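You operate a simulated robot arm through the tools that you are given. There is no shell and no other tool. Be economical: measure what you need, move in short steps, check, and stop when the job is done.

You run a simulated robot arm. Do the job below in one go: nothing can be reset, and whatever is moved stays where it is left.

Task
Put things in order on the front bench top. At the end: the yellow dauber stands where the black bolt stood; the yellow felt block stands on top of the grey can; the black bolt stands where the yellow felt block stood; two of the dowels from the front bench top are on top of the brown squat carton on the front bench top; whatever was shut is shut again. Leave all else as you found it, and nothing knocked over. Set down upright: dowel.

The check looks at the end state, three seconds after you hand in, the way a careful person would. Anything else that was tipped, shoved, dropped, spilled or broken makes it a failure.

Robot
A 6-joint arm with a two-finger parallel gripper, fixed in place. Base frame: the origin is at the foot of the arm, x ahead of it, y to its left, z up; the work surface is at about z = 900. Lengths are in mm, angles in degrees, forces in N, time in s.
With the tool pointing down near the work surface it reaches from about 360 to 760 mm from the base axis. Its first joint turns from -66.0 to 66.0 degrees. Payload 2.45 kg.
The tool frame sits at the grasp point between the pads (the TCP): z along the fingers, y along the line on which they close. The tips reach 24 mm beyond it. The gripper opens to 68 mm. The fingers are 17 mm wide and 10 mm thick; the gripper's body (40 by 70 mm) begins 41 mm behind the TCP.
Orientation is that of the tool frame in the base frame, as a unit quaternion [w, x, y, z]. With the fingers straight down and closing along the base's y, the tool's x points along the base's -x, its y along +y and its z along -z.

Tools
- The arm moves only by the tool move_arm. Its argument "plan" is a list of rows, each a list of 7 numbers: the turn, a rotation vector about the tool's x, y, z in units of 6 degrees (1.0 is 6 degrees), then the shift along the tool's x, y, z in units of 40 mm (1.0 is 40 mm), then the opening, from 0 (shut) to 1 (fully open). In form: [[ax, ay, az, tx, ty, tz, claw], ...]. A call has 1 to 8 rows; each row shifts and turns the commanded pose from where the row before left it, along the tool's axes as they then stand. A call with a number of a shift or a turn outside -1 to 1 is refused whole. Each row takes 0.2 s and may step no farther than 50 mm and 8.6 degrees from the row before; otherwise, or with a gripper value out of range, the whole call is refused. Where a pose cannot be reached the arm comes as near as it can. A force on the tool above 40 N (or 10 N above the force at the start of the call, whichever is more), or a blocked arm, ends the call early, and 0.2 s more pass. Each finger travels about 108 mm/s and halts on what it meets, pressing with about 21 N; the grip force reading is that of the motor and also rises with nothing between the fingers. The clock runs only during rows and for 0.2 s after the last one: add rows that do not move to give the fingers time. The reply holds the time, the measured pose of the TCP, the force on the tool along the base axes, the opening and the grip force, in the units named above and with some noise, with the torque about the TCP (base axes, N m) and any sound that the robot's microphone picked up.
- Cameras (640 x 400 px; columns grow to the right, rows downward): "scene" is fixed at [162.6, 397.9, 1482.6]; the picture's right is [-0.91, -0.42, 0.00], its down [-0.23, 0.49, -0.84] and it looks along [0.35, -0.76, -0.54] (base axes); focal length 314 px, centre (320, 200). "wrist" rides on the gripper at [84, 11, -75] in the tool frame; the picture's right is [-0.13, 0.99, 0.00], its down [-0.60, -0.08, -0.79] and it looks along [-0.79, -0.10, 0.61] (tool axes); focal length 251 px, centre (320, 200). There is no depth. A picture from a camera that has moved, and an enlarged one, comes with that camera's place and axes in the base frame and with its lens. The place of the scene camera against the robot may be out by one fixed shift of up to 25 mm in any direction.
- get_image(camera): a new picture of that camera. The clock stands still meanwhile.
- inspect(camera, box): a new picture of the part [left, top, right, bottom] of that camera's present view, enlarged. The clock stands still meanwhile.
- close_job(): hands the job in; it is judged then, once.

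Go step by step. Nothing tells you positions but the pictures and the camera data: compare them with the known pose of the tool, close in by small moves and look again before you grip or let go. The budget is 120 turns and 76 pictures, counting those below and the enlarged ones. Unless the task says otherwise, let go and move clear before handing in, and close with one line.

The tools are called after "Request:" by a JSON object that holds its "op" and its "data". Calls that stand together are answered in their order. move_arm: Moves the arm, as the interface text tells. Its arguments: {"type":"object","properties":{"plan":{"type":"array","items":{"type":"array","items":{"type":"number"}}}},"required":["plan"]} The other tools are called the same way: get_image (camera) takes a picture; inspect (camera, box) takes an enlarged picture of a part of a camera's view; close_job () hands the job in.

At the start:

```text
time_s: 0.0
tool_pos: [313.1, -300.9, 1248.6]
ee_rot: [-0.001, 0.001, 1.0, -0.001]
wrist_force: [-0.7, -0.5, 1.0]
moment: [0.01, 0.02, -0.01]
finger_gap: 68.0
grasp_force: 0.1
```

scene: 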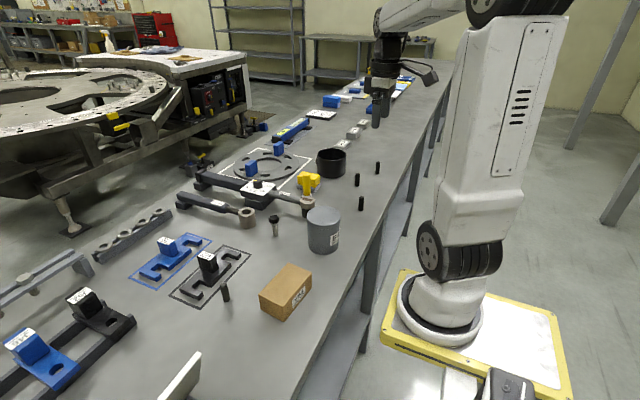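
wrist: 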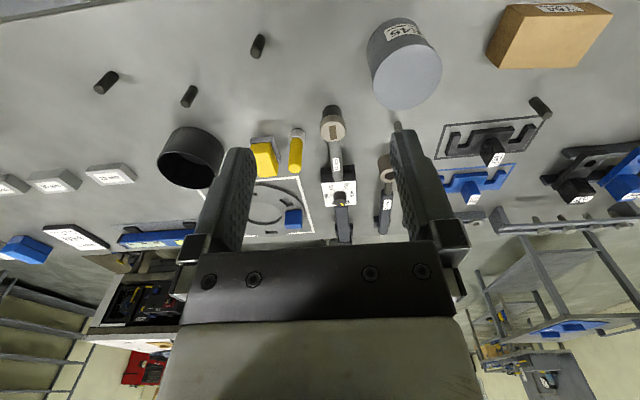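

I see a grey can, a brown carton, a yellow block, a yellow dauber, a bolt near the can and several dark dowels. I'll enlarge the views to identify each one.

Request:
{"op": "inspect", "data": {"camera": "scene", "box": [220, 130, 420, 255]}}

Request:
{"op": "inspect", "data": {"camera": "scene", "box": [120, 200, 350, 344]}}

Request:
{"op": "inspect", "data": {"camera": "wrist", "box": [60, 0, 460, 250]}}

```text
3.20 times, centred on (320, 192) of scene
camera zoom: at [162.6, 397.9, 1482.6], right [-0.91, -0.42, 0.0], down [-0.23, 0.49, -0.84], along [0.35, -0.76, -0.54], focal length 1004 px, centre (320, 224)
```

zoom: 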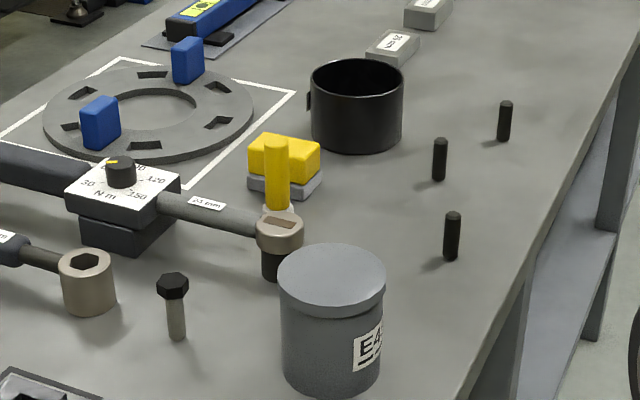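

```text
2.78 times, centred on (235, 272) of scene
camera zoom: at [162.6, 397.9, 1482.6], right [-0.91, -0.42, 0.0], down [-0.23, 0.49, -0.84], along [0.35, -0.76, -0.54], focal length 872 px, centre (556, 0)
```

zoom: 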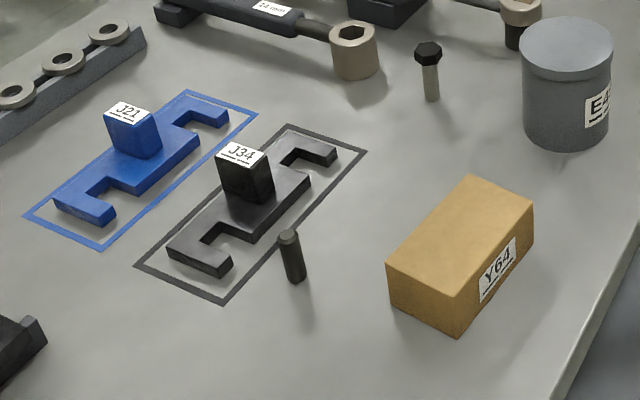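

```text
1.60 times, centred on (260, 125) of wrist
camera zoom: at [230.0, -292.5, 1324.4], right [0.13, 0.99, 0.0], down [0.6, -0.08, 0.79], along [0.79, -0.1, -0.61], focal length 402 px, centre (416, 320)
```

zoom: 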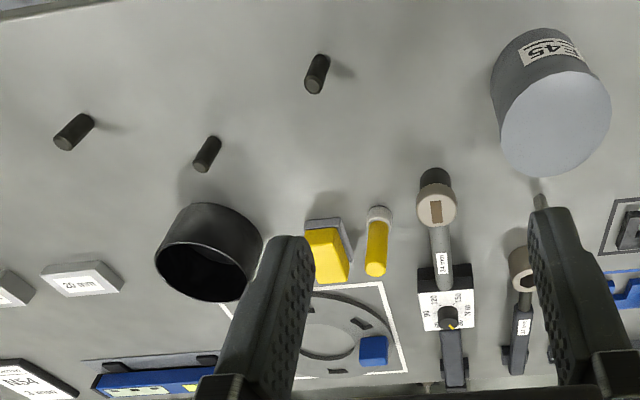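

The order will be: block onto the can, bolt to the block's place, dauber to the bolt's place, then the dowels onto the carton. First I'll move toward the block at about (570,-460) for a closer look.

Request:
{"op": "move_arm", "data": {"plan": [[0, 0, 0, -0.8, -0.5, 0.62, 1], [0, 0, 0, -0.8, -0.5, 0.62, 1], [0, 0, 0, -0.8, -0.5, 0.62, 1], [0, 0, 0, -0.8, -0.5, 0.62, 1], [0, 0, 0, -0.8, -0.5, 0.62, 1], [0, 0, 0, 0, 0, 0, 1]]}}

Request:
{"op": "get_image", "data": {"camera": "wrist"}}

```text
time_s: 1.4
tool_pos: [475.2, -402.0, 1125.3]
ee_rot: [0.001, 0.001, 1.0, -0.001]
wrist_force: [0.5, 0.3, -0.3]
moment: [0.01, 0.0, 0.02]
finger_gap: 67.9
grasp_force: 0.1
```

```text
70 pictures are left
camera wrist: at [390.9, -392.2, 1202.2], right [0.13, 0.99, 0.0], down [0.6, -0.08, 0.79], along [0.79, -0.1, -0.61], focal length 251 px, centre (320, 200)
```

wrist: 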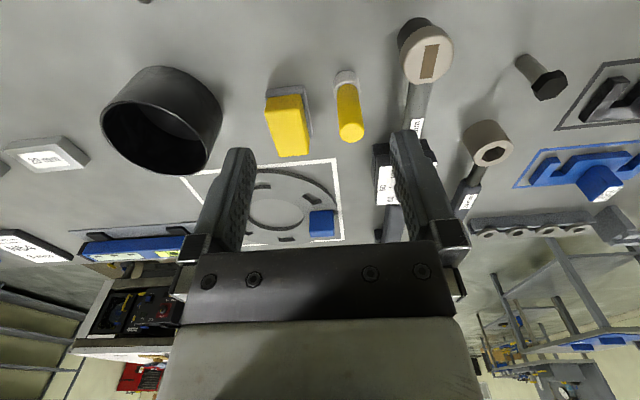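

Request:
{"op": "inspect", "data": {"camera": "wrist", "box": [220, 40, 420, 165]}}

Request:
{"op": "inspect", "data": {"camera": "wrist", "box": [420, 20, 620, 145]}}

```text
3.20 times, centred on (320, 102) of wrist
camera zoom: at [390.9, -392.2, 1202.2], right [0.13, 0.99, 0.0], down [0.6, -0.08, 0.79], along [0.79, -0.1, -0.61], focal length 805 px, centre (320, 512)
```

zoom: 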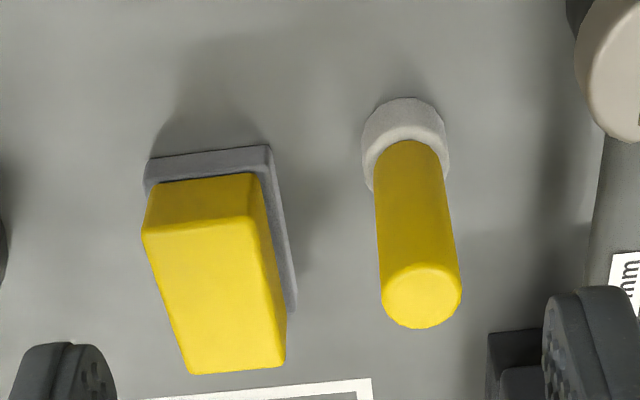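

```text
3.20 times, centred on (520, 82) of wrist
camera zoom: at [390.9, -392.2, 1202.2], right [0.13, 0.99, 0.0], down [0.6, -0.08, 0.79], along [0.79, -0.1, -0.61], focal length 805 px, centre (-320, 576)
```

zoom: 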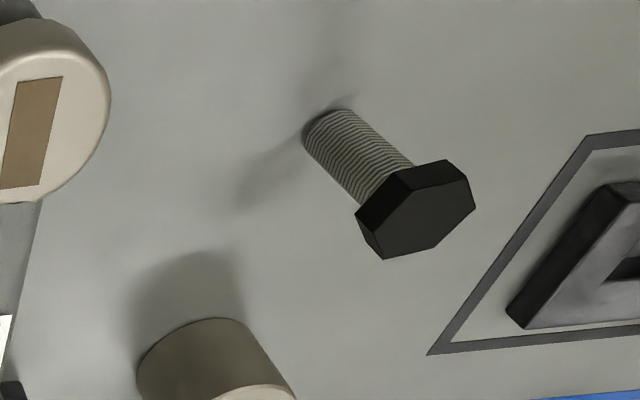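

The block is axis-aligned at about x 548–627, y -480 to -433, with its top at about 943, and the dauber is at about (553,-380). Before gripping I'll take a view of the can and carton with the gripper empty.

Request:
{"op": "move_arm", "data": {"plan": [[0, 0, 0, 0.604, 0.883, -0.396, 1], [0, 0, 0, 0.604, 0.883, -0.396, 1], [0, 0, 0, 0.604, 0.883, -0.396, 1], [0, 0, 0, 0.604, 0.883, -0.396, 1], [0, 0, 0, 0.604, 0.883, -0.396, 1], [0, 0, 0, 0.604, 0.883, -0.396, 1], [0, 0, 0, 0, 0, 0, 1]]}}

Request:
{"op": "get_image", "data": {"camera": "wrist"}}

```text
time_s: 3.0
tool_pos: [329.7, -189.2, 1219.7]
ee_rot: [-0.001, 0.001, 1.0, -0.001]
wrist_force: [0.5, -0.1, 0.3]
moment: [0.0, 0.0, -0.02]
finger_gap: 68.0
grasp_force: 0.1
```

```text
67 pictures are left
camera wrist: at [245.8, -179.8, 1296.0], right [0.13, 0.99, 0.0], down [0.6, -0.08, 0.79], along [0.79, -0.1, -0.61], focal length 251 px, centre (320, 200)
```

wrist: 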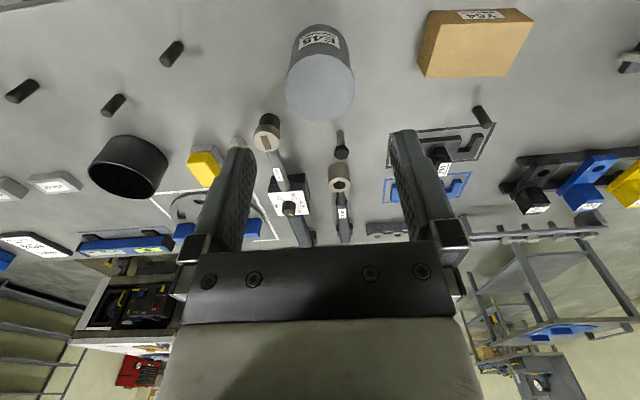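

Request:
{"op": "inspect", "data": {"camera": "wrist", "box": [260, 0, 420, 100]}}

Request:
{"op": "inspect", "data": {"camera": "wrist", "box": [400, 0, 560, 100]}}

Request:
{"op": "inspect", "data": {"camera": "wrist", "box": [40, 20, 200, 120]}}

```text
4.00 times, centred on (340, 50) of wrist
camera zoom: at [245.8, -179.8, 1296.0], right [0.13, 0.99, 0.0], down [0.6, -0.08, 0.79], along [0.79, -0.1, -0.61], focal length 1006 px, centre (240, 800)
```

zoom: 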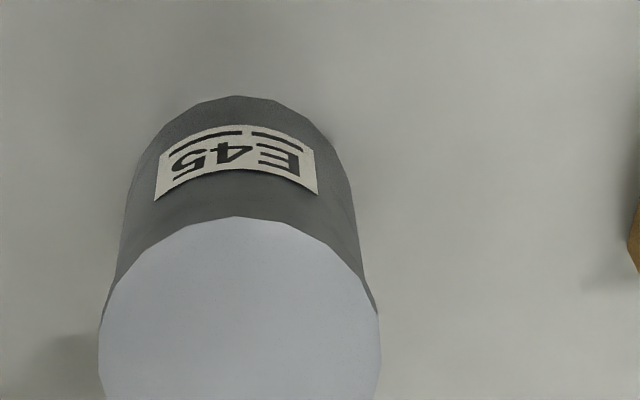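

```text
4.00 times, centred on (480, 50) of wrist
camera zoom: at [245.8, -179.8, 1296.0], right [0.13, 0.99, 0.0], down [0.6, -0.08, 0.79], along [0.79, -0.1, -0.61], focal length 1006 px, centre (-320, 800)
```

zoom: 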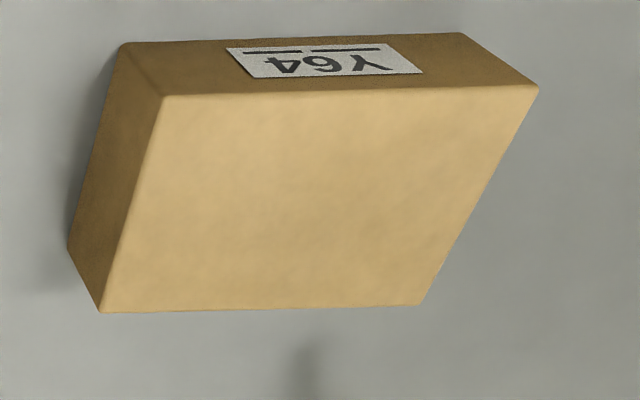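

```text
4.00 times, centred on (120, 70) of wrist
camera zoom: at [245.8, -179.8, 1296.0], right [0.13, 0.99, 0.0], down [0.6, -0.08, 0.79], along [0.79, -0.1, -0.61], focal length 1006 px, centre (1120, 720)
```

zoom: 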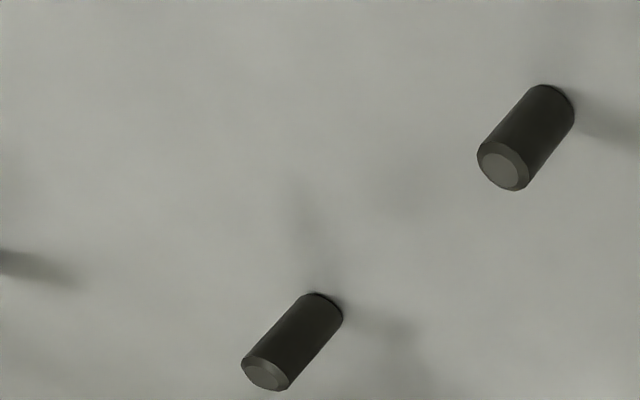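

I take the can to be centred at (411,-200) with its lid at about z 996. The carton is centred at about (413,0) with its top at about 947, turned about 6°. Dowel C is at (371,-402) and dowel B at (432,-545). Now I'll go above the yellow block.

Request:
{"op": "move_arm", "data": {"plan": [[0, 0, 0, -0.725, -0.75, 0.45, 1], [0, 0, 0, -0.725, -0.75, 0.45, 1], [0, 0, 0, -0.725, -0.75, 0.45, 1], [0, 0, 0, -0.725, -0.75, 0.45, 1], [0, 0, 0, -0.725, -0.75, 0.45, 1], [0, 0, 0, -0.725, -0.75, 0.45, 1], [0, 0, 0, -0.725, -0.75, 0.45, 1], [0, 0, 0, -0.65, -0.7, 0.4, 1]]}}

Request:
{"op": "get_image", "data": {"camera": "wrist"}}

```text
time_s: 4.8
tool_pos: [558.0, -428.8, 1075.5]
ee_rot: [-0.001, 0.0, 1.0, -0.001]
wrist_force: [-0.2, 0.2, 0.0]
moment: [0.04, 0.0, 0.04]
finger_gap: 67.9
grasp_force: 0.0
```

```text
63 pictures are left
camera wrist: at [473.0, -419.1, 1152.4], right [0.13, 0.99, 0.0], down [0.6, -0.08, 0.79], along [0.79, -0.1, -0.61], focal length 251 px, centre (320, 200)
```

wrist: 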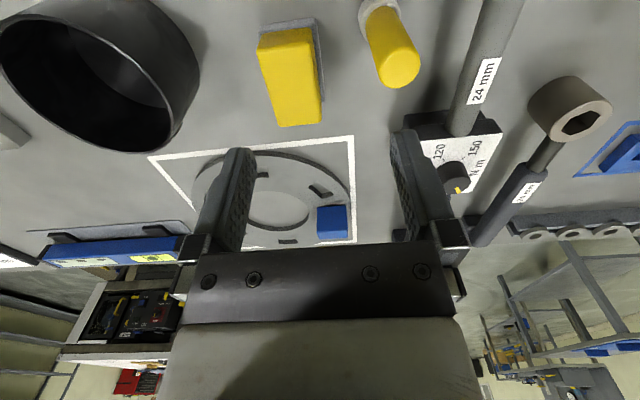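

Measured again, the block's centre is (586.5,-457.5). I'll move above it and descend in part.

Request:
{"op": "move_arm", "data": {"plan": [[0, 0, 0, -0.71, -0.72, 0, 1], [0, 0, 0, 0, 0, 1, 1], [0, 0, 0, 0, 0, 1, 1], [0, 0, 0, 0, 0, 0.75, 1], [0, 0, 0, 0, 0, 0, 1]]}}

Request:
{"op": "get_image", "data": {"camera": "wrist"}}

```text
time_s: 6.0
tool_pos: [584.4, -459.0, 965.1]
ee_rot: [0.0, 0.001, 1.0, -0.001]
wrist_force: [0.4, 1.1, 0.1]
moment: [0.01, -0.06, 0.01]
finger_gap: 68.0
grasp_force: 0.1
```

```text
62 pictures are left
camera wrist: at [501.1, -448.5, 1041.7], right [0.13, 0.99, 0.0], down [0.6, -0.08, 0.79], along [0.79, -0.1, -0.61], focal length 251 px, centre (320, 200)
```

wrist: 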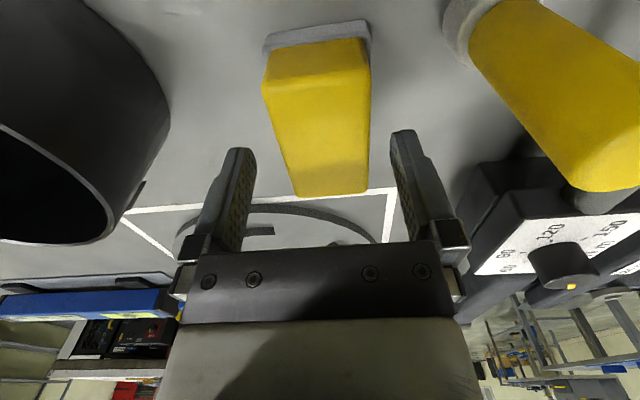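

The fingers straddle the block with it centred. I'll descend and grip.

Request:
{"op": "move_arm", "data": {"plan": [[0, 0, 0, 0, 0, 0.65, 1], [0, 0, 0, 0, 0, 0, 1], [0, 0, 0, 0, 0, 0, 0.4], [0, 0, 0, 0, 0, 0, 0.4], [0, 0, 0, 0, 0, 0, 0.4]]}}

```text
time_s: 7.2
tool_pos: [584.9, -458.0, 940.1]
ee_rot: [0.0, 0.001, 1.0, -0.001]
wrist_force: [1.1, -1.5, 0.3]
moment: [-0.05, -0.06, 0.0]
finger_gap: 49.6
grasp_force: 21.3
```

Request:
{"op": "move_arm", "data": {"plan": [[0, 0, 0, 0, 0, -0.3, 0.4], [0, 0, 0, 0, 0, -1, 0.4], [0, 0, 0, 0, 0, -1, 0.4], [0, 0, 0, 0, 0, -1, 0.4], [0, 0, 0, 0, 0, -1, 0.4]]}}

Request:
{"op": "get_image", "data": {"camera": "wrist"}}

```text
time_s: 8.4
tool_pos: [576.4, -452.2, 1102.4]
ee_rot: [-0.001, 0.001, 1.0, 0.001]
wrist_force: [0.9, 0.9, -0.6]
moment: [-0.03, 0.0, 0.0]
finger_gap: 49.3
grasp_force: 20.6
out of reach, approached as far as the arm can: row 5
```

```text
61 pictures are left
camera wrist: at [492.7, -441.8, 1179.0], right [0.13, 0.99, 0.0], down [0.61, -0.08, 0.79], along [0.79, -0.1, -0.61], focal length 251 px, centre (320, 200)
```

wrist: 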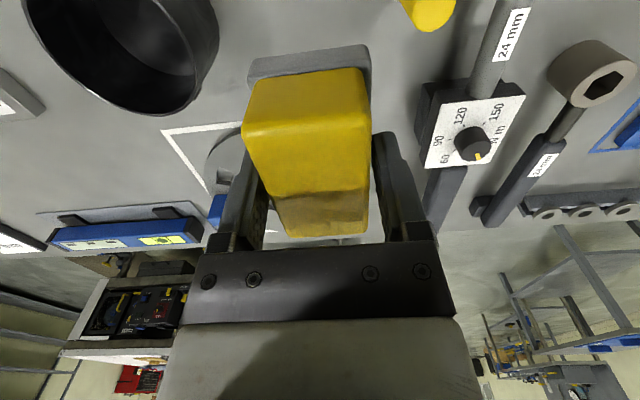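

The block is held firmly. I'll carry it over to the can at height.

Request:
{"op": "move_arm", "data": {"plan": [[0, 0, 0, 0.593, 0.9, 0, 0.4], [0, 0, 0, 0.593, 0.9, 0, 0.4], [0, 0, 0, 0.593, 0.9, 0, 0.4], [0, 0, 0, 0.593, 0.9, 0, 0.4], [0, 0, 0, 0.593, 0.9, 0, 0.4], [0, 0, 0, 0.593, 0.9, 0, 0.4], [0, 0, 0, 0.593, 0.9, 0, 0.4], [0, 0, 0, 0, 0, 0, 0.4]]}}

Request:
{"op": "get_image", "data": {"camera": "wrist"}}

Request:
{"op": "inspect", "data": {"camera": "scene", "box": [250, 130, 410, 260]}}

```text
time_s: 10.2
tool_pos: [413.6, -199.4, 1103.2]
ee_rot: [0.0, 0.002, 1.0, -0.001]
wrist_force: [0.9, 0.3, -1.1]
moment: [0.0, 0.01, -0.01]
finger_gap: 49.3
grasp_force: 21.0
```

```text
60 pictures are left
camera wrist: at [329.1, -189.2, 1179.3], right [0.13, 0.99, 0.0], down [0.6, -0.08, 0.79], along [0.79, -0.1, -0.61], focal length 251 px, centre (320, 200)
```

wrist: 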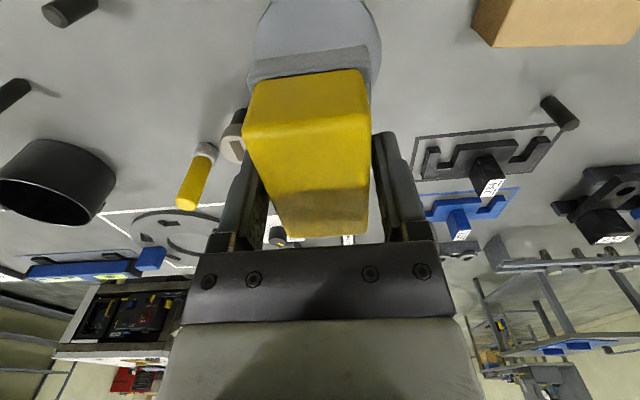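

```text
3.08 times, centred on (330, 195) of scene
camera zoom: at [162.6, 397.9, 1482.6], right [-0.91, -0.42, 0.0], down [-0.23, 0.49, -0.84], along [0.35, -0.76, -0.54], focal length 966 px, centre (289, 215)
```

zoom: 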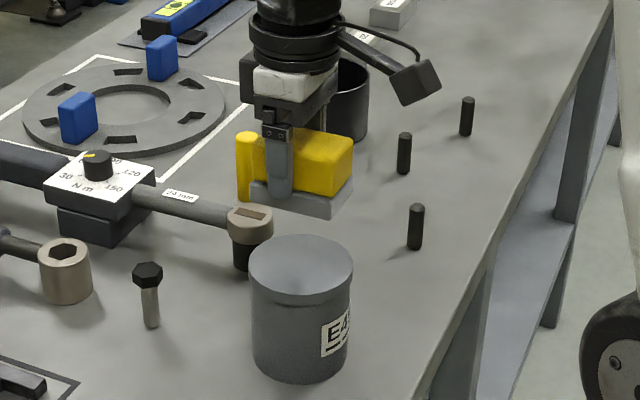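

The block is above the can and nearly centred. I'll lower it close to the lid and look again.

Request:
{"op": "move_arm", "data": {"plan": [[0, 0, 0, 0.09, -0.03, 0.7, 0.4], [0, 0, 0, 0, 0, 0.65, 0.4], [0, 0, 0, 0, 0, 0, 0.4]]}}

Request:
{"op": "inspect", "data": {"camera": "scene", "box": [250, 130, 410, 260]}}

Request:
{"op": "inspect", "data": {"camera": "wrist", "box": [220, 0, 420, 125]}}

```text
time_s: 11.0
tool_pos: [411.0, -200.6, 1046.5]
ee_rot: [-0.001, 0.001, 1.0, 0.0]
wrist_force: [-0.7, 0.9, -1.4]
moment: [0.0, -0.05, 0.02]
finger_gap: 49.3
grasp_force: 21.0
```

```text
3.08 times, centred on (330, 195) of scene
camera zoom: at [162.6, 397.8, 1482.6], right [-0.91, -0.42, 0.0], down [-0.23, 0.49, -0.84], along [0.35, -0.76, -0.54], focal length 966 px, centre (289, 215)
```

zoom: 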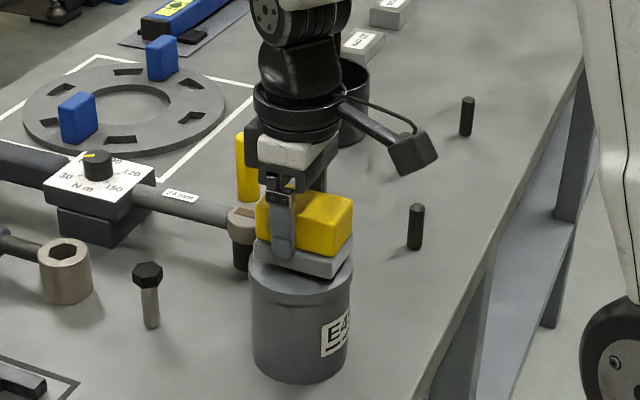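

```text
3.20 times, centred on (320, 62) of wrist
camera zoom: at [327.4, -190.1, 1123.9], right [0.13, 0.99, 0.0], down [0.6, -0.08, 0.79], along [0.79, -0.1, -0.61], focal length 805 px, centre (320, 640)
```

zoom: 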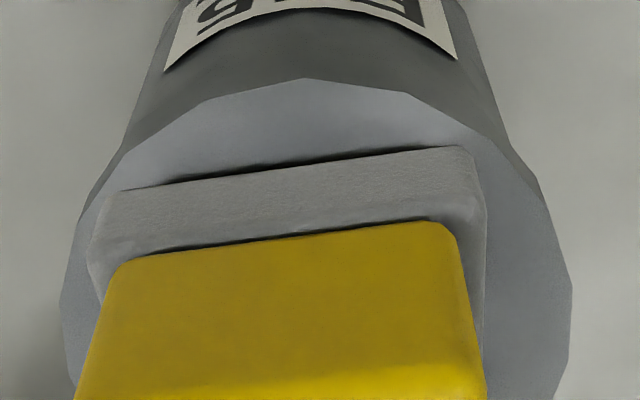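

The block sits about 3–4 mm off centre in x and y. I'll correct that and lower it gently to contact.

Request:
{"op": "move_arm", "data": {"plan": [[0, 0, 0, 0.08, 0.08, 0.1, 0.4], [0, 0, 0, 0, 0, 0.05, 0.4], [0, 0, 0, 0, 0, 0, 0.4]]}}

```text
time_s: 11.8
tool_pos: [407.7, -197.0, 1038.8]
ee_rot: [0.0, 0.001, 1.0, -0.001]
wrist_force: [0.1, 0.0, -0.8]
moment: [0.0, -0.02, 0.02]
finger_gap: 49.5
grasp_force: 21.4
```

Request:
{"op": "move_arm", "data": {"plan": [[0, 0, 0, 0, 0, 0.05, 0.4], [0, 0, 0, 0, 0, 0, 0.4]]}}

Request:
{"op": "inspect", "data": {"camera": "scene", "box": [290, 170, 370, 235]}}

Request:
{"op": "inspect", "data": {"camera": "wrist", "box": [220, 0, 420, 125]}}

```text
time_s: 12.4
tool_pos: [407.4, -195.9, 1038.4]
ee_rot: [0.001, 0.0, 1.0, -0.001]
wrist_force: [-5.4, 0.1, 15.4]
moment: [0.05, 0.14, -0.01]
finger_gap: 49.2
grasp_force: 20.8
```

```text
6.15 times, centred on (330, 202) of scene
camera zoom: at [162.3, 397.9, 1482.6], right [-0.91, -0.42, 0.0], down [-0.22, 0.49, -0.84], along [0.35, -0.76, -0.54], focal length 1931 px, centre (258, 185)
```

zoom: 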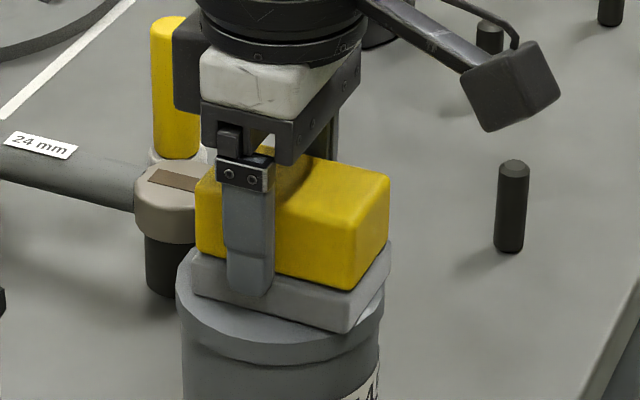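

```text
3.20 times, centred on (320, 62) of wrist
camera zoom: at [323.7, -186.9, 1115.8], right [0.13, 0.99, 0.0], down [0.6, -0.08, 0.79], along [0.79, -0.1, -0.61], focal length 805 px, centre (320, 640)
```

zoom: 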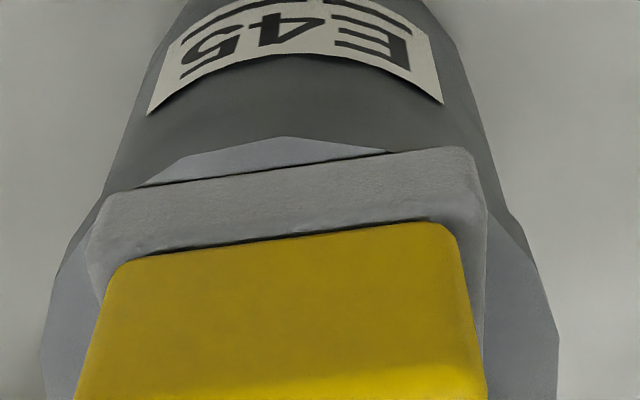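

Contact is made, with about 15 N upward, and the block is centred on the lid. I'll ease up slightly, release and rise.

Request:
{"op": "move_arm", "data": {"plan": [[0, 0, 0, 0, 0, -0.03, 0.4], [0, 0, 0, 0, 0, 0, 0.85], [0, 0, 0, 0, 0, 0, 0.95], [0, 0, 0, 0, 0, 0, 0.95], [0, 0, 0, 0, 0, -0.5, 0.95], [0, 0, 0, 0, 0, -1, 0.95], [0, 0, 0, 0, 0, -1, 0.95]]}}

Request:
{"op": "inspect", "data": {"camera": "scene", "box": [250, 130, 410, 260]}}

```text
time_s: 14.0
tool_pos: [405.9, -197.2, 1138.6]
ee_rot: [-0.001, 0.001, 1.0, 0.001]
wrist_force: [1.1, 0.4, 0.2]
moment: [0.0, -0.02, -0.01]
finger_gap: 64.7
grasp_force: 0.0
```

```text
3.08 times, centred on (330, 195) of scene
camera zoom: at [162.6, 397.9, 1482.6], right [-0.91, -0.42, 0.0], down [-0.23, 0.49, -0.84], along [0.35, -0.76, -0.54], focal length 966 px, centre (289, 215)
```

zoom: 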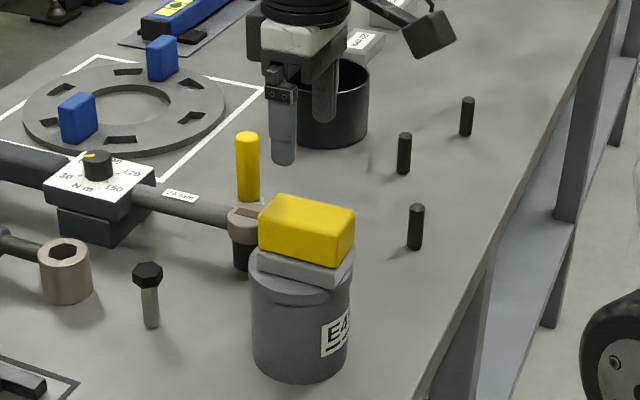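

The block rests on the can. Next is the bolt, at about (548,-182). The camera could hit the block on the can, so I'll yaw the wrist for the grip, but first I'll look at the hex head's orientation.

Request:
{"op": "move_arm", "data": {"plan": [[0, 0, 0, -0.8, 0.125, 0.15, 1], [0, 0, 0, -0.8, 0.125, 0.15, 1], [0, 0, 0, -0.75, 0.125, 0.15, 1], [0, 0, 0, 0, 0, 0, 1]]}}

Request:
{"op": "inspect", "data": {"camera": "wrist", "box": [240, 20, 400, 120]}}

```text
time_s: 15.0
tool_pos: [501.6, -181.6, 1118.6]
ee_rot: [-0.001, 0.001, 1.0, -0.001]
wrist_force: [-1.2, 0.0, -1.3]
moment: [-0.01, -0.01, 0.0]
finger_gap: 67.5
grasp_force: 0.1
```

```text
4.00 times, centred on (320, 70) of wrist
camera zoom: at [417.6, -172.0, 1197.0], right [0.13, 0.99, 0.0], down [0.6, -0.08, 0.79], along [0.79, -0.1, -0.61], focal length 1006 px, centre (320, 720)
```

zoom: 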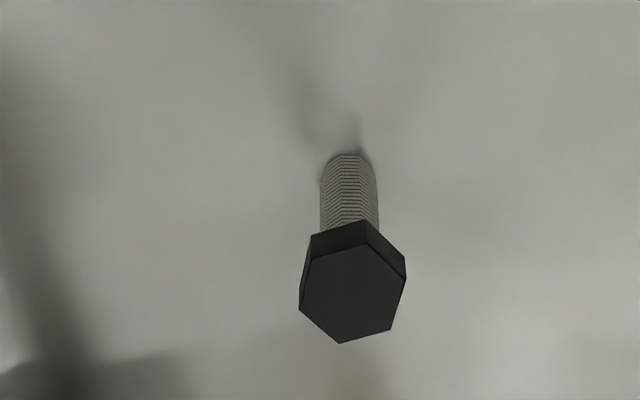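

The bolt's centre is (549.7,-181.5), its head top is at 965, and its flats face about 67°. I'll move above it, yaw 23° so the pads meet the flats and the camera stays clear of the block, and descend in part.

Request:
{"op": "move_arm", "data": {"plan": [[0, 0, 0.96, -1, 0, 0, 1], [0, 0, 0.96, 0, 0, 0, 1], [0, 0, 0.96, 0, 0, 0, 1], [0, 0, 0.96, 0, 0, 0, 1], [0, 0, 0, -0.18, -0.08, 1, 1], [0, 0, 0, 0, 0, 1, 1], [0, 0, 0, 0, 0, 0, 1]]}}

Request:
{"op": "get_image", "data": {"camera": "wrist"}}

Request:
{"op": "inspect", "data": {"camera": "scene", "box": [200, 100, 400, 260]}}

```text
time_s: 16.6
tool_pos: [545.8, -187.6, 1037.6]
ee_rot: [0.0, 0.2, 0.98, -0.001]
wrist_force: [0.5, -0.7, 0.4]
moment: [-0.02, -0.02, 0.01]
finger_gap: 67.9
grasp_force: 0.1
```

```text
52 pictures are left
camera wrist: at [472.6, -147.1, 1114.3], right [0.51, 0.86, 0.0], down [0.52, -0.31, 0.79], along [0.68, -0.4, -0.61], focal length 251 px, centre (320, 200)
```

wrist: 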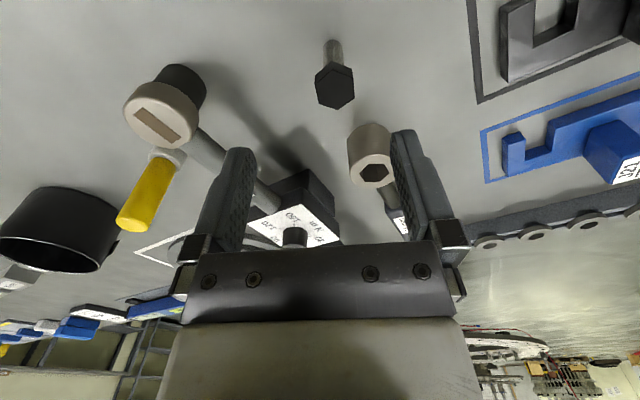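

```text
2.50 times, centred on (300, 180) of scene
camera zoom: at [162.6, 397.8, 1482.6], right [-0.91, -0.42, 0.0], down [-0.23, 0.49, -0.84], along [0.35, -0.76, -0.54], focal length 784 px, centre (370, 250)
```

zoom: 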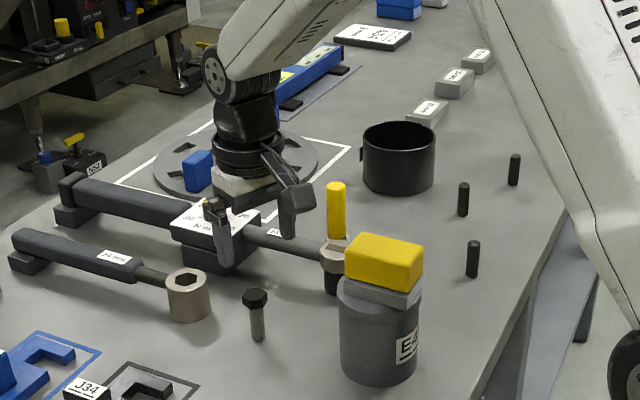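

I'll correct the offset of about 7 mm and descend to just above the head.

Request:
{"op": "move_arm", "data": {"plan": [[0, 0, 0, -0.02, 0.17, 0, 1], [0, 0, 0, 0, 0, 0.7, 1], [0, 0, 0, 0, 0, 0.3, 1], [0, 0, 0, 0, 0, 0, 1]]}}

Request:
{"op": "get_image", "data": {"camera": "wrist"}}

```text
time_s: 17.6
tool_pos: [550.5, -182.5, 998.2]
ee_rot: [0.0, 0.201, 0.98, -0.001]
wrist_force: [-0.2, 0.1, 0.3]
moment: [0.0, 0.02, 0.0]
finger_gap: 68.1
grasp_force: 0.0
```

```text
50 pictures are left
camera wrist: at [477.7, -141.1, 1076.0], right [0.51, 0.86, 0.0], down [0.53, -0.31, 0.79], along [0.68, -0.4, -0.61], focal length 251 px, centre (320, 200)
```

wrist: 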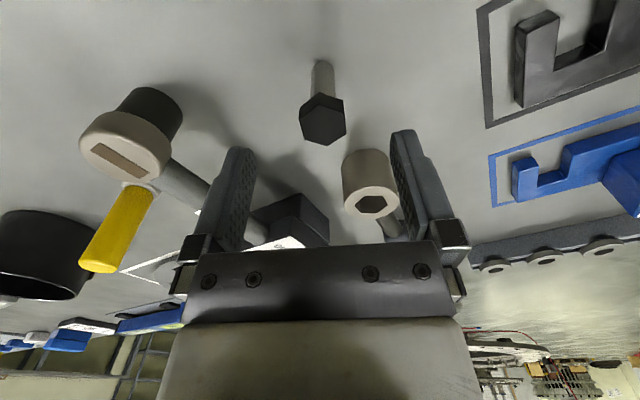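

Laterally it is centred. I'll shift about 4 mm toward the camera, descend to 955 and close.

Request:
{"op": "move_arm", "data": {"plan": [[0, 0, 0, 0.1, 0, 0.5, 1], [0, 0, 0, 0, 0, 0.57, 1], [0, 0, 0, 0, 0, 0, 1], [0, 0, 0, 0, 0, 0, 0.1], [0, 0, 0, 0, 0, 0, 0.1], [0, 0, 0, 0, 0, 0, 0.1], [0, 0, 0, 0, 0, 0, 0.1]]}}

Request:
{"op": "inspect", "data": {"camera": "wrist", "box": [220, 80, 420, 240]}}

```text
time_s: 19.2
tool_pos: [546.4, -179.8, 955.6]
ee_rot: [0.0, 0.2, 0.98, -0.001]
wrist_force: [-0.3, 0.7, 0.2]
moment: [-0.04, -0.03, 0.02]
finger_gap: 23.5
grasp_force: 21.1
```

```text
2.50 times, centred on (320, 160) of wrist
camera zoom: at [473.4, -138.0, 1033.1], right [0.51, 0.86, 0.0], down [0.53, -0.31, 0.79], along [0.68, -0.4, -0.61], focal length 629 px, centre (320, 300)
```

zoom: 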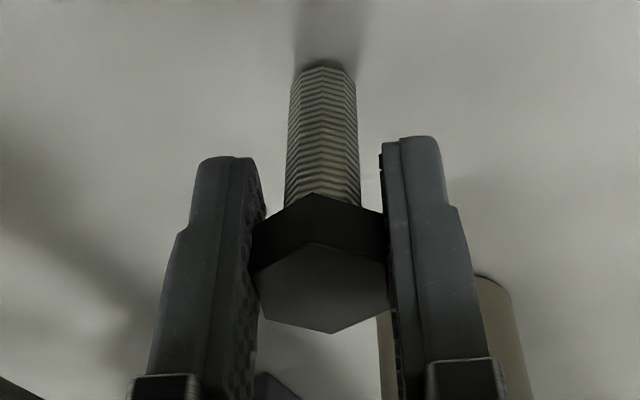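

The bolt is gripped on its flats. Its original spot is about (548.5,-181). I'll lift it and carry it over to the block's old spot at (587,-457.5).

Request:
{"op": "move_arm", "data": {"plan": [[0, 0, 0, 0, 0, -0.3, 0.1], [0, 0, 0, 0, 0, -0.9, 0.1], [0, 0, 0, 0, 0, -0.9, 0.1], [0, 0, 0, 0, 0, -0.9, 0.1], [0, 0, 0, 0, 0, 0, 0.1]]}}

Request:
{"op": "move_arm", "data": {"plan": [[0, 0, 0, -0.517, -0.854, 0, 0.1], [0, 0, 0, -0.517, -0.854, 0, 0.1], [0, 0, 0, -0.517, -0.854, 0, 0.1], [0, 0, 0, -0.517, -0.854, 0, 0.1], [0, 0, 0, -0.517, -0.854, 0, 0.1], [0, 0, 0, -0.517, -0.854, 0, 0.1], [0, 0, 0, 0, 0, 0, 0.1]]}}

Request:
{"op": "get_image", "data": {"camera": "wrist"}}

```text
time_s: 20.4
tool_pos: [548.0, -179.7, 1076.5]
ee_rot: [0.0, 0.2, 0.98, -0.001]
wrist_force: [0.3, -0.7, -1.8]
moment: [0.05, 0.01, -0.02]
finger_gap: 23.7
grasp_force: 20.9
```

```text
time_s: 22.0
tool_pos: [581.4, -416.2, 1078.2]
ee_rot: [-0.001, 0.2, 0.98, 0.001]
wrist_force: [0.1, -1.1, -0.8]
moment: [0.02, -0.01, -0.02]
finger_gap: 23.8
grasp_force: 20.9
```

```text
48 pictures are left
camera wrist: at [508.0, -374.6, 1154.4], right [0.51, 0.86, 0.0], down [0.53, -0.31, 0.79], along [0.68, -0.4, -0.61], focal length 251 px, centre (320, 200)
```

wrist: 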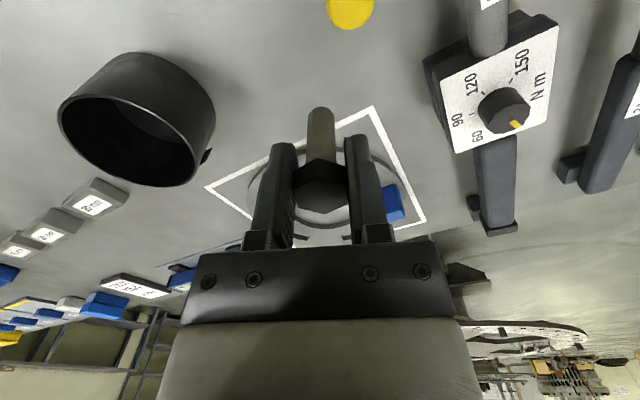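

Request:
{"op": "move_arm", "data": {"plan": [[0, 0, 0, -0.515, -0.894, 0.2, 0.1], [0, 0, 0, 0, 0, 0.9, 0.1], [0, 0, 0, 0, 0, 0.9, 0.1], [0, 0, 0, 0, 0, 0.6, 0.1], [0, 0, 0, 0, 0, 0, 0.1]]}}

Request:
{"op": "inspect", "data": {"camera": "wrist", "box": [220, 40, 420, 200]}}

```text
time_s: 23.2
tool_pos: [584.9, -454.2, 975.1]
ee_rot: [-0.001, 0.2, 0.98, -0.001]
wrist_force: [0.9, -0.1, -1.6]
moment: [0.01, 0.0, 0.0]
finger_gap: 23.9
grasp_force: 20.6
out of reach, approached as far as the arm can: row 1
```

```text
2.50 times, centred on (320, 120) of wrist
camera zoom: at [510.6, -413.7, 1051.0], right [0.51, 0.86, 0.0], down [0.53, -0.31, 0.79], along [0.68, -0.4, -0.61], focal length 629 px, centre (320, 400)
```

zoom: 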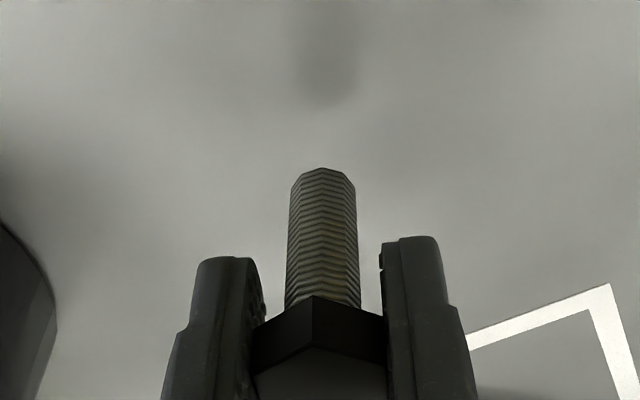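

Request:
{"op": "move_arm", "data": {"plan": [[0, 0, 0, -0.02, -0.045, 0.35, 0.1], [0, 0, 0, 0, 0, 0.06, 0.1], [0, 0, 0, 0, 0, 0.03, 0.1], [0, 0, 0, 0, 0, 0.03, 0.1], [0, 0, 0, 0, 0, 0, 0.1]]}}

Request:
{"op": "inspect", "data": {"camera": "wrist", "box": [220, 40, 420, 200]}}

```text
time_s: 24.4
tool_pos: [583.7, -456.6, 957.0]
ee_rot: [0.001, 0.201, 0.98, 0.0]
wrist_force: [-1.8, 2.0, 9.8]
moment: [0.15, 0.09, -0.02]
finger_gap: 23.5
grasp_force: 21.3
```

```text
2.50 times, centred on (320, 120) of wrist
camera zoom: at [509.4, -415.0, 1032.7], right [0.51, 0.86, 0.0], down [0.52, -0.31, 0.79], along [0.68, -0.4, -0.61], focal length 629 px, centre (320, 400)
```

zoom: 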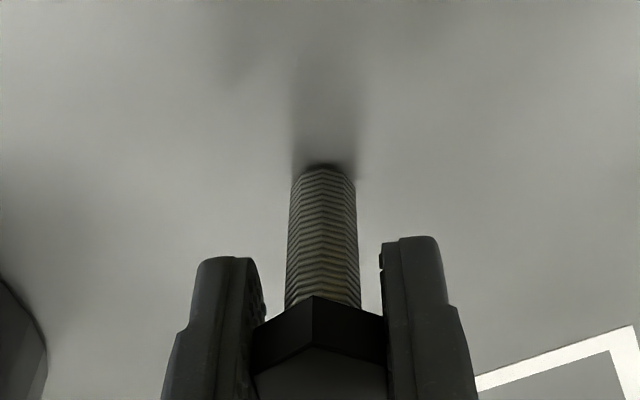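

The bolt touches the table with about 10 N. I'll ease up slightly, release it and rise.

Request:
{"op": "move_arm", "data": {"plan": [[0, 0, 0, 0, 0, -0.015, 0.1], [0, 0, 0, 0, 0, 0, 0.45], [0, 0, 0, 0, 0, 0, 0.8], [0, 0, 0, 0, 0, 0, 1], [0, 0, 0, 0, 0, -0.5, 1], [0, 0, 0, 0, 0, -1, 1], [0, 0, 0, 0.5, 0, -0.6, 1], [0, 0, 0, 0, 0, 0, 1]]}}

Request:
{"op": "get_image", "data": {"camera": "wrist"}}

```text
time_s: 26.2
tool_pos: [563.3, -449.2, 1041.0]
ee_rot: [0.0, 0.201, 0.98, 0.0]
wrist_force: [-0.2, 0.6, 0.1]
moment: [0.0, 0.0, 0.03]
finger_gap: 68.0
grasp_force: 0.0
```

```text
45 pictures are left
camera wrist: at [490.5, -407.1, 1118.3], right [0.51, 0.86, 0.0], down [0.53, -0.31, 0.79], along [0.68, -0.4, -0.61], focal length 251 px, centre (320, 200)
```

wrist: 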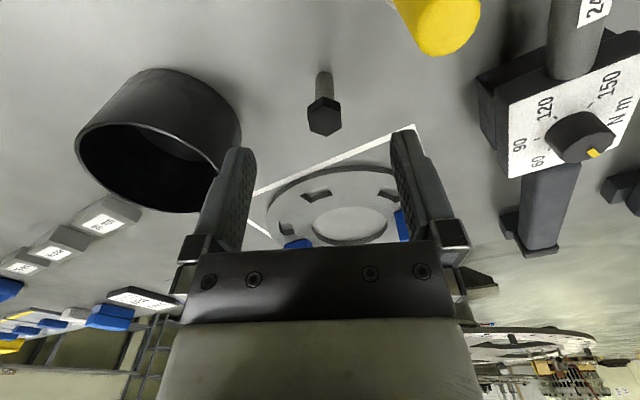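

The bolt stands at about (585,-459). Next is the dauber near (553,-380). I'll back off a little to see it well.

Request:
{"op": "move_arm", "data": {"plan": [[0, 0, 0, 0.633, 0.5, -0.25, 1], [0, 0, 0, 0.633, 0.5, -0.25, 1], [0, 0, 0, 0.633, 0.5, -0.25, 1], [0, 0, 0, 0, 0, 0, 1]]}}

Request:
{"op": "inspect", "data": {"camera": "wrist", "box": [200, 0, 440, 150]}}

```text
time_s: 27.2
tool_pos: [516.8, -364.6, 1074.1]
ee_rot: [0.001, 0.2, 0.98, -0.001]
wrist_force: [0.5, -0.6, 0.0]
moment: [0.0, 0.03, 0.0]
finger_gap: 68.2
grasp_force: 0.1
```

```text
2.67 times, centred on (320, 75) of wrist
camera zoom: at [443.9, -323.0, 1150.5], right [0.51, 0.86, 0.0], down [0.52, -0.31, 0.79], along [0.68, -0.4, -0.61], focal length 670 px, centre (320, 533)
```

zoom: 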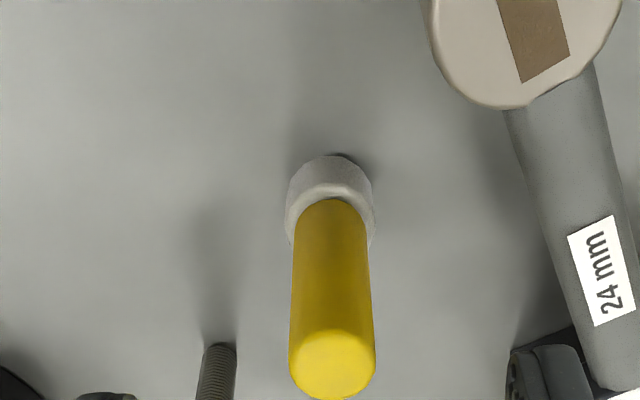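

The dauber's centre is (551,-381). I'll move over it, descend to 965 and grip.

Request:
{"op": "move_arm", "data": {"plan": [[0, 0, 0, -0.947, -0.044, 0, 1], [0, 0, 0, 0, 0, 0.9, 1], [0, 0, 0, 0, 0, 0.9, 1], [0, 0, 0, 0, 0, 0.9, 1], [0, 0, 0, 0, 0, 0, 1]]}}

Request:
{"op": "get_image", "data": {"camera": "wrist"}}

```text
time_s: 28.4
tool_pos: [551.0, -380.6, 963.4]
ee_rot: [0.0, 0.2, 0.98, -0.001]
wrist_force: [0.1, 0.2, 0.3]
moment: [0.01, 0.01, 0.0]
finger_gap: 67.8
grasp_force: 0.0
```

```text
43 pictures are left
camera wrist: at [476.9, -339.3, 1040.0], right [0.51, 0.86, 0.0], down [0.52, -0.31, 0.79], along [0.68, -0.4, -0.61], focal length 251 px, centre (320, 200)
```

wrist: 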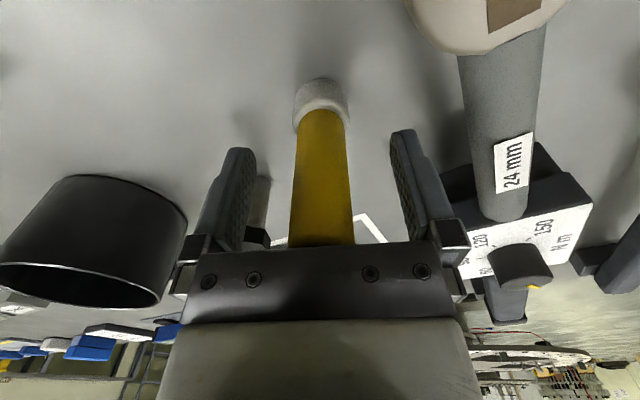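

Request:
{"op": "move_arm", "data": {"plan": [[0, 0, 0, 0, 0, 0, 0.1], [0, 0, 0, 0, 0, 0, 0.1], [0, 0, 0, 0, 0, 0, 0.1], [0, 0, 0, 0, 0, -0.3, 0.1], [0, 0, 0, 0, 0, -0.8, 0.1], [0, 0, 0, 0, 0, -0.8, 0.1], [0, 0, 0, 0, 0, -0.8, 0.1], [0, 0, 0, 0, 0, 0, 0.1]]}}

Request:
{"op": "get_image", "data": {"camera": "wrist"}}

```text
time_s: 30.2
tool_pos: [549.1, -381.8, 1073.6]
ee_rot: [0.0, 0.2, 0.98, -0.001]
wrist_force: [-0.5, 0.5, -0.3]
moment: [0.06, -0.02, 0.01]
finger_gap: 24.2
grasp_force: 21.3
```

```text
42 pictures are left
camera wrist: at [476.3, -340.3, 1150.0], right [0.51, 0.86, 0.0], down [0.53, -0.31, 0.79], along [0.68, -0.4, -0.61], focal length 251 px, centre (320, 200)
```

wrist: 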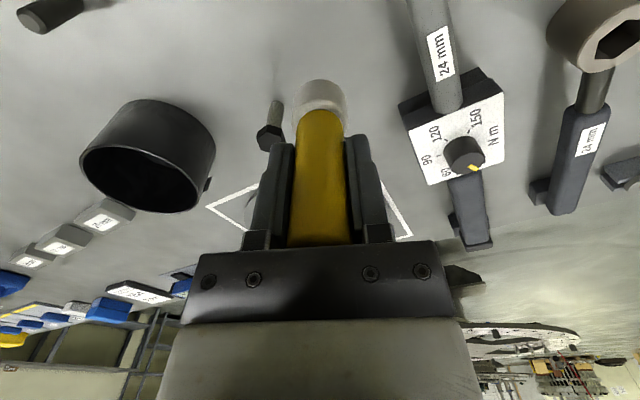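

The dauber is held upright. I'll carry it to the bolt's old place.

Request:
{"op": "move_arm", "data": {"plan": [[0, 0, 0, 0.4, 0.916, 0, 0.1], [0, 0, 0, 0.4, 0.916, 0, 0.1], [0, 0, 0, 0.4, 0.916, 0, 0.1], [0, 0, 0, 0.4, 0.916, 0, 0.1], [0, 0, 0, 0.4, 0.916, 0, 0.1], [0, 0, 0, 0, 0, 0, 0.1]]}}

Request:
{"op": "get_image", "data": {"camera": "wrist"}}

Request:
{"op": "inspect", "data": {"camera": "scene", "box": [200, 100, 400, 260]}}

```text
time_s: 31.6
tool_pos: [548.0, -180.2, 1070.7]
ee_rot: [0.0, 0.2, 0.98, 0.0]
wrist_force: [-0.3, -0.2, -0.1]
moment: [-0.02, -0.03, 0.06]
finger_gap: 24.0
grasp_force: 20.9
```

```text
41 pictures are left
camera wrist: at [474.2, -139.2, 1146.1], right [0.51, 0.86, 0.0], down [0.53, -0.31, 0.79], along [0.68, -0.4, -0.61], focal length 251 px, centre (320, 200)
```

wrist: 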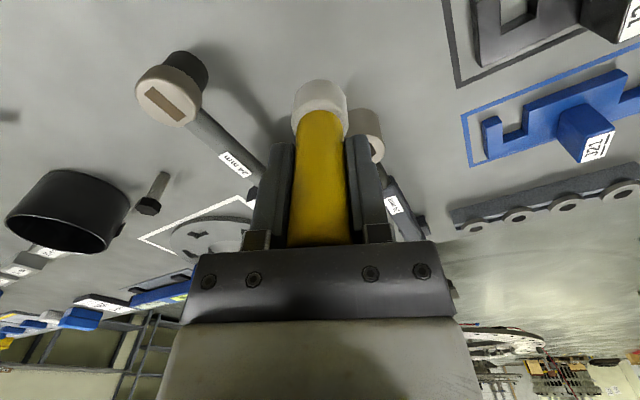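

```text
2.50 times, centred on (300, 180) of scene
camera zoom: at [162.6, 397.9, 1482.6], right [-0.91, -0.42, 0.0], down [-0.23, 0.49, -0.84], along [0.35, -0.76, -0.54], focal length 784 px, centre (370, 250)
```

zoom: 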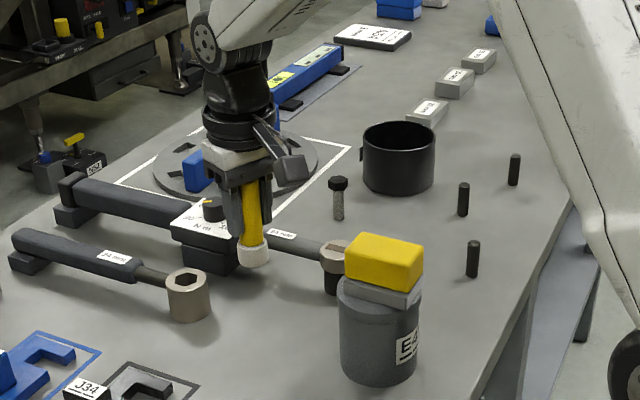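

Request:
{"op": "move_arm", "data": {"plan": [[0, 0, 0, 0, 0, 0.9, 0.1], [0, 0, 0, 0, 0, 0.9, 0.1], [0, 0, 0, 0, 0, 0.75, 0.1], [0, 0, 0, 0, 0, 0, 0.1], [0, 0, 0, 0, 0, 0.06, 0.1], [0, 0, 0, 0, 0, 0.03, 0.1], [0, 0, 0, 0, 0, 0, 0.1]]}}

Request:
{"op": "get_image", "data": {"camera": "wrist"}}

```text
time_s: 33.2
tool_pos: [548.6, -181.6, 963.1]
ee_rot: [0.0, 0.2, 0.98, 0.0]
wrist_force: [-0.7, 1.6, 3.9]
moment: [0.1, 0.03, -0.02]
finger_gap: 24.1
grasp_force: 21.2
```

```text
39 pictures are left
camera wrist: at [474.9, -139.5, 1040.0], right [0.51, 0.86, 0.0], down [0.52, -0.31, 0.79], along [0.68, -0.4, -0.61], focal length 251 px, centre (320, 200)
```

wrist: 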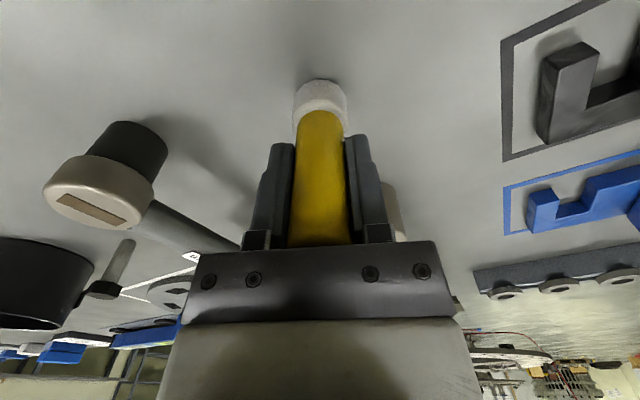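

There is light contact at the right spot. I'll release and rise.

Request:
{"op": "move_arm", "data": {"plan": [[0, 0, 0, 0, 0, 0, 0.45], [0, 0, 0, 0, 0, 0, 0.8], [0, 0, 0, 0, 0, 0, 1], [0, 0, 0, 0, 0, -0.6, 1], [0, 0, 0, 0, 0, -1, 1], [0, 0, 0, 0, 0, -1, 1], [0, 0, 0, 0, 0, -1, 1], [0, 0, 0, 0, 0, 0, 1]]}}

Request:
{"op": "inspect", "data": {"camera": "scene", "box": [200, 100, 400, 260]}}

```text
time_s: 35.0
tool_pos: [549.8, -178.8, 1106.3]
ee_rot: [-0.001, 0.2, 0.98, 0.0]
wrist_force: [-0.5, -0.5, -0.3]
moment: [0.02, 0.01, 0.02]
finger_gap: 68.0
grasp_force: 0.1
```

```text
2.50 times, centred on (300, 180) of scene
camera zoom: at [162.6, 397.9, 1482.6], right [-0.91, -0.42, 0.0], down [-0.23, 0.49, -0.84], along [0.35, -0.76, -0.54], focal length 784 px, centre (370, 250)
```

zoom: 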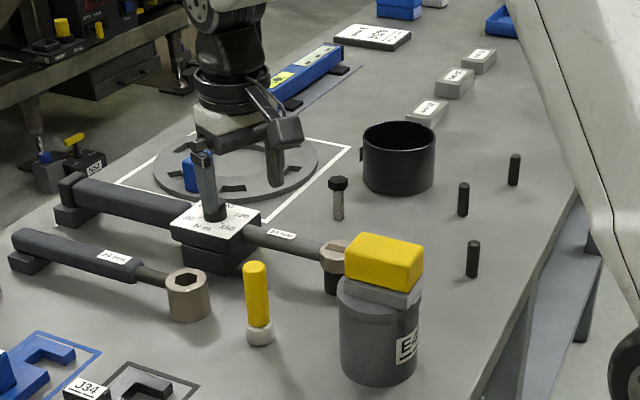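

The dauber stands at the bolt's old spot. Next I'll go and look at dowel C near (371,-402).

Request:
{"op": "move_arm", "data": {"plan": [[0, 0, 0, 0.369, -0.859, 0, 1], [0, 0, 0, 0.369, -0.859, 0, 1], [0, 0, 0, 0.369, -0.859, 0, 1], [0, 0, 0, 0.369, -0.859, 0, 1], [0, 0, 0, 0.369, -0.859, 0.3, 1], [0, 0, 0, 0.369, -0.859, 0.4, 1], [0, 0, 0, 0.369, -0.859, 0.4, 1], [0, 0, 0, 0.369, -0.859, 0.4, 1]]}}

Request:
{"op": "get_image", "data": {"camera": "wrist"}}

```text
time_s: 36.8
tool_pos: [333.2, -387.1, 1047.9]
ee_rot: [-0.001, 0.201, 0.98, -0.001]
wrist_force: [0.1, 0.7, 0.1]
moment: [0.02, 0.03, 0.0]
finger_gap: 68.0
grasp_force: 0.0
```

```text
37 pictures are left
camera wrist: at [260.6, -345.2, 1125.6], right [0.51, 0.86, 0.0], down [0.53, -0.31, 0.79], along [0.68, -0.4, -0.61], focal length 251 px, centre (320, 200)
```

wrist: 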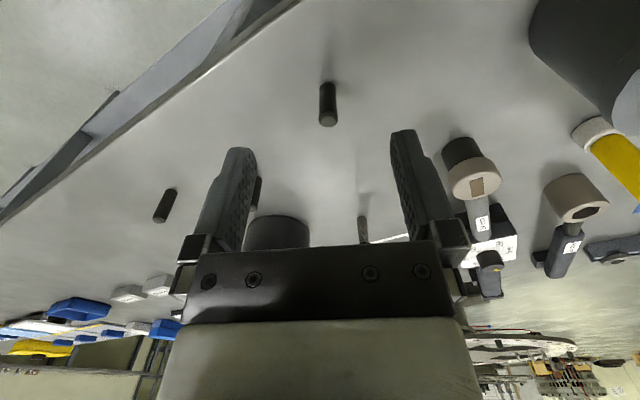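

Request:
{"op": "move_arm", "data": {"plan": [[0, 0, 0, -0.975, 0.025, 0, 1], [0, 0, 0, 0, 0, 0.9, 1], [0, 0, 0, 0, 0, 0.9, 1], [0, 0, 0, 0, 0, 0, 1]]}}

Request:
{"op": "get_image", "data": {"camera": "wrist"}}

```text
time_s: 37.8
tool_pos: [369.5, -400.7, 976.7]
ee_rot: [0.001, 0.201, 0.98, -0.001]
wrist_force: [0.3, -0.1, 0.0]
moment: [0.0, -0.01, 0.03]
finger_gap: 67.4
grasp_force: 0.0
```

```text
36 pictures are left
camera wrist: at [296.7, -359.1, 1053.1], right [0.51, 0.86, 0.0], down [0.53, -0.31, 0.79], along [0.68, -0.4, -0.61], focal length 251 px, centre (320, 200)
```

wrist: 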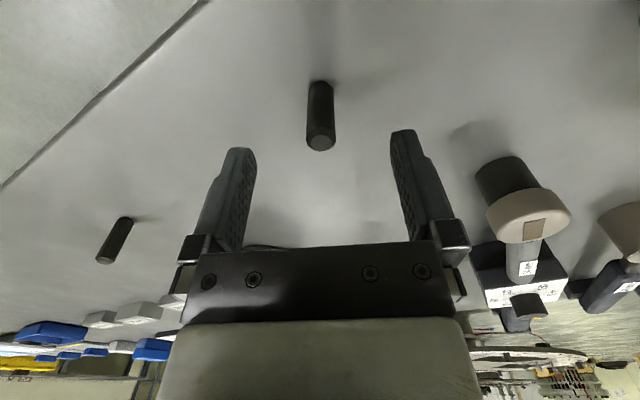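

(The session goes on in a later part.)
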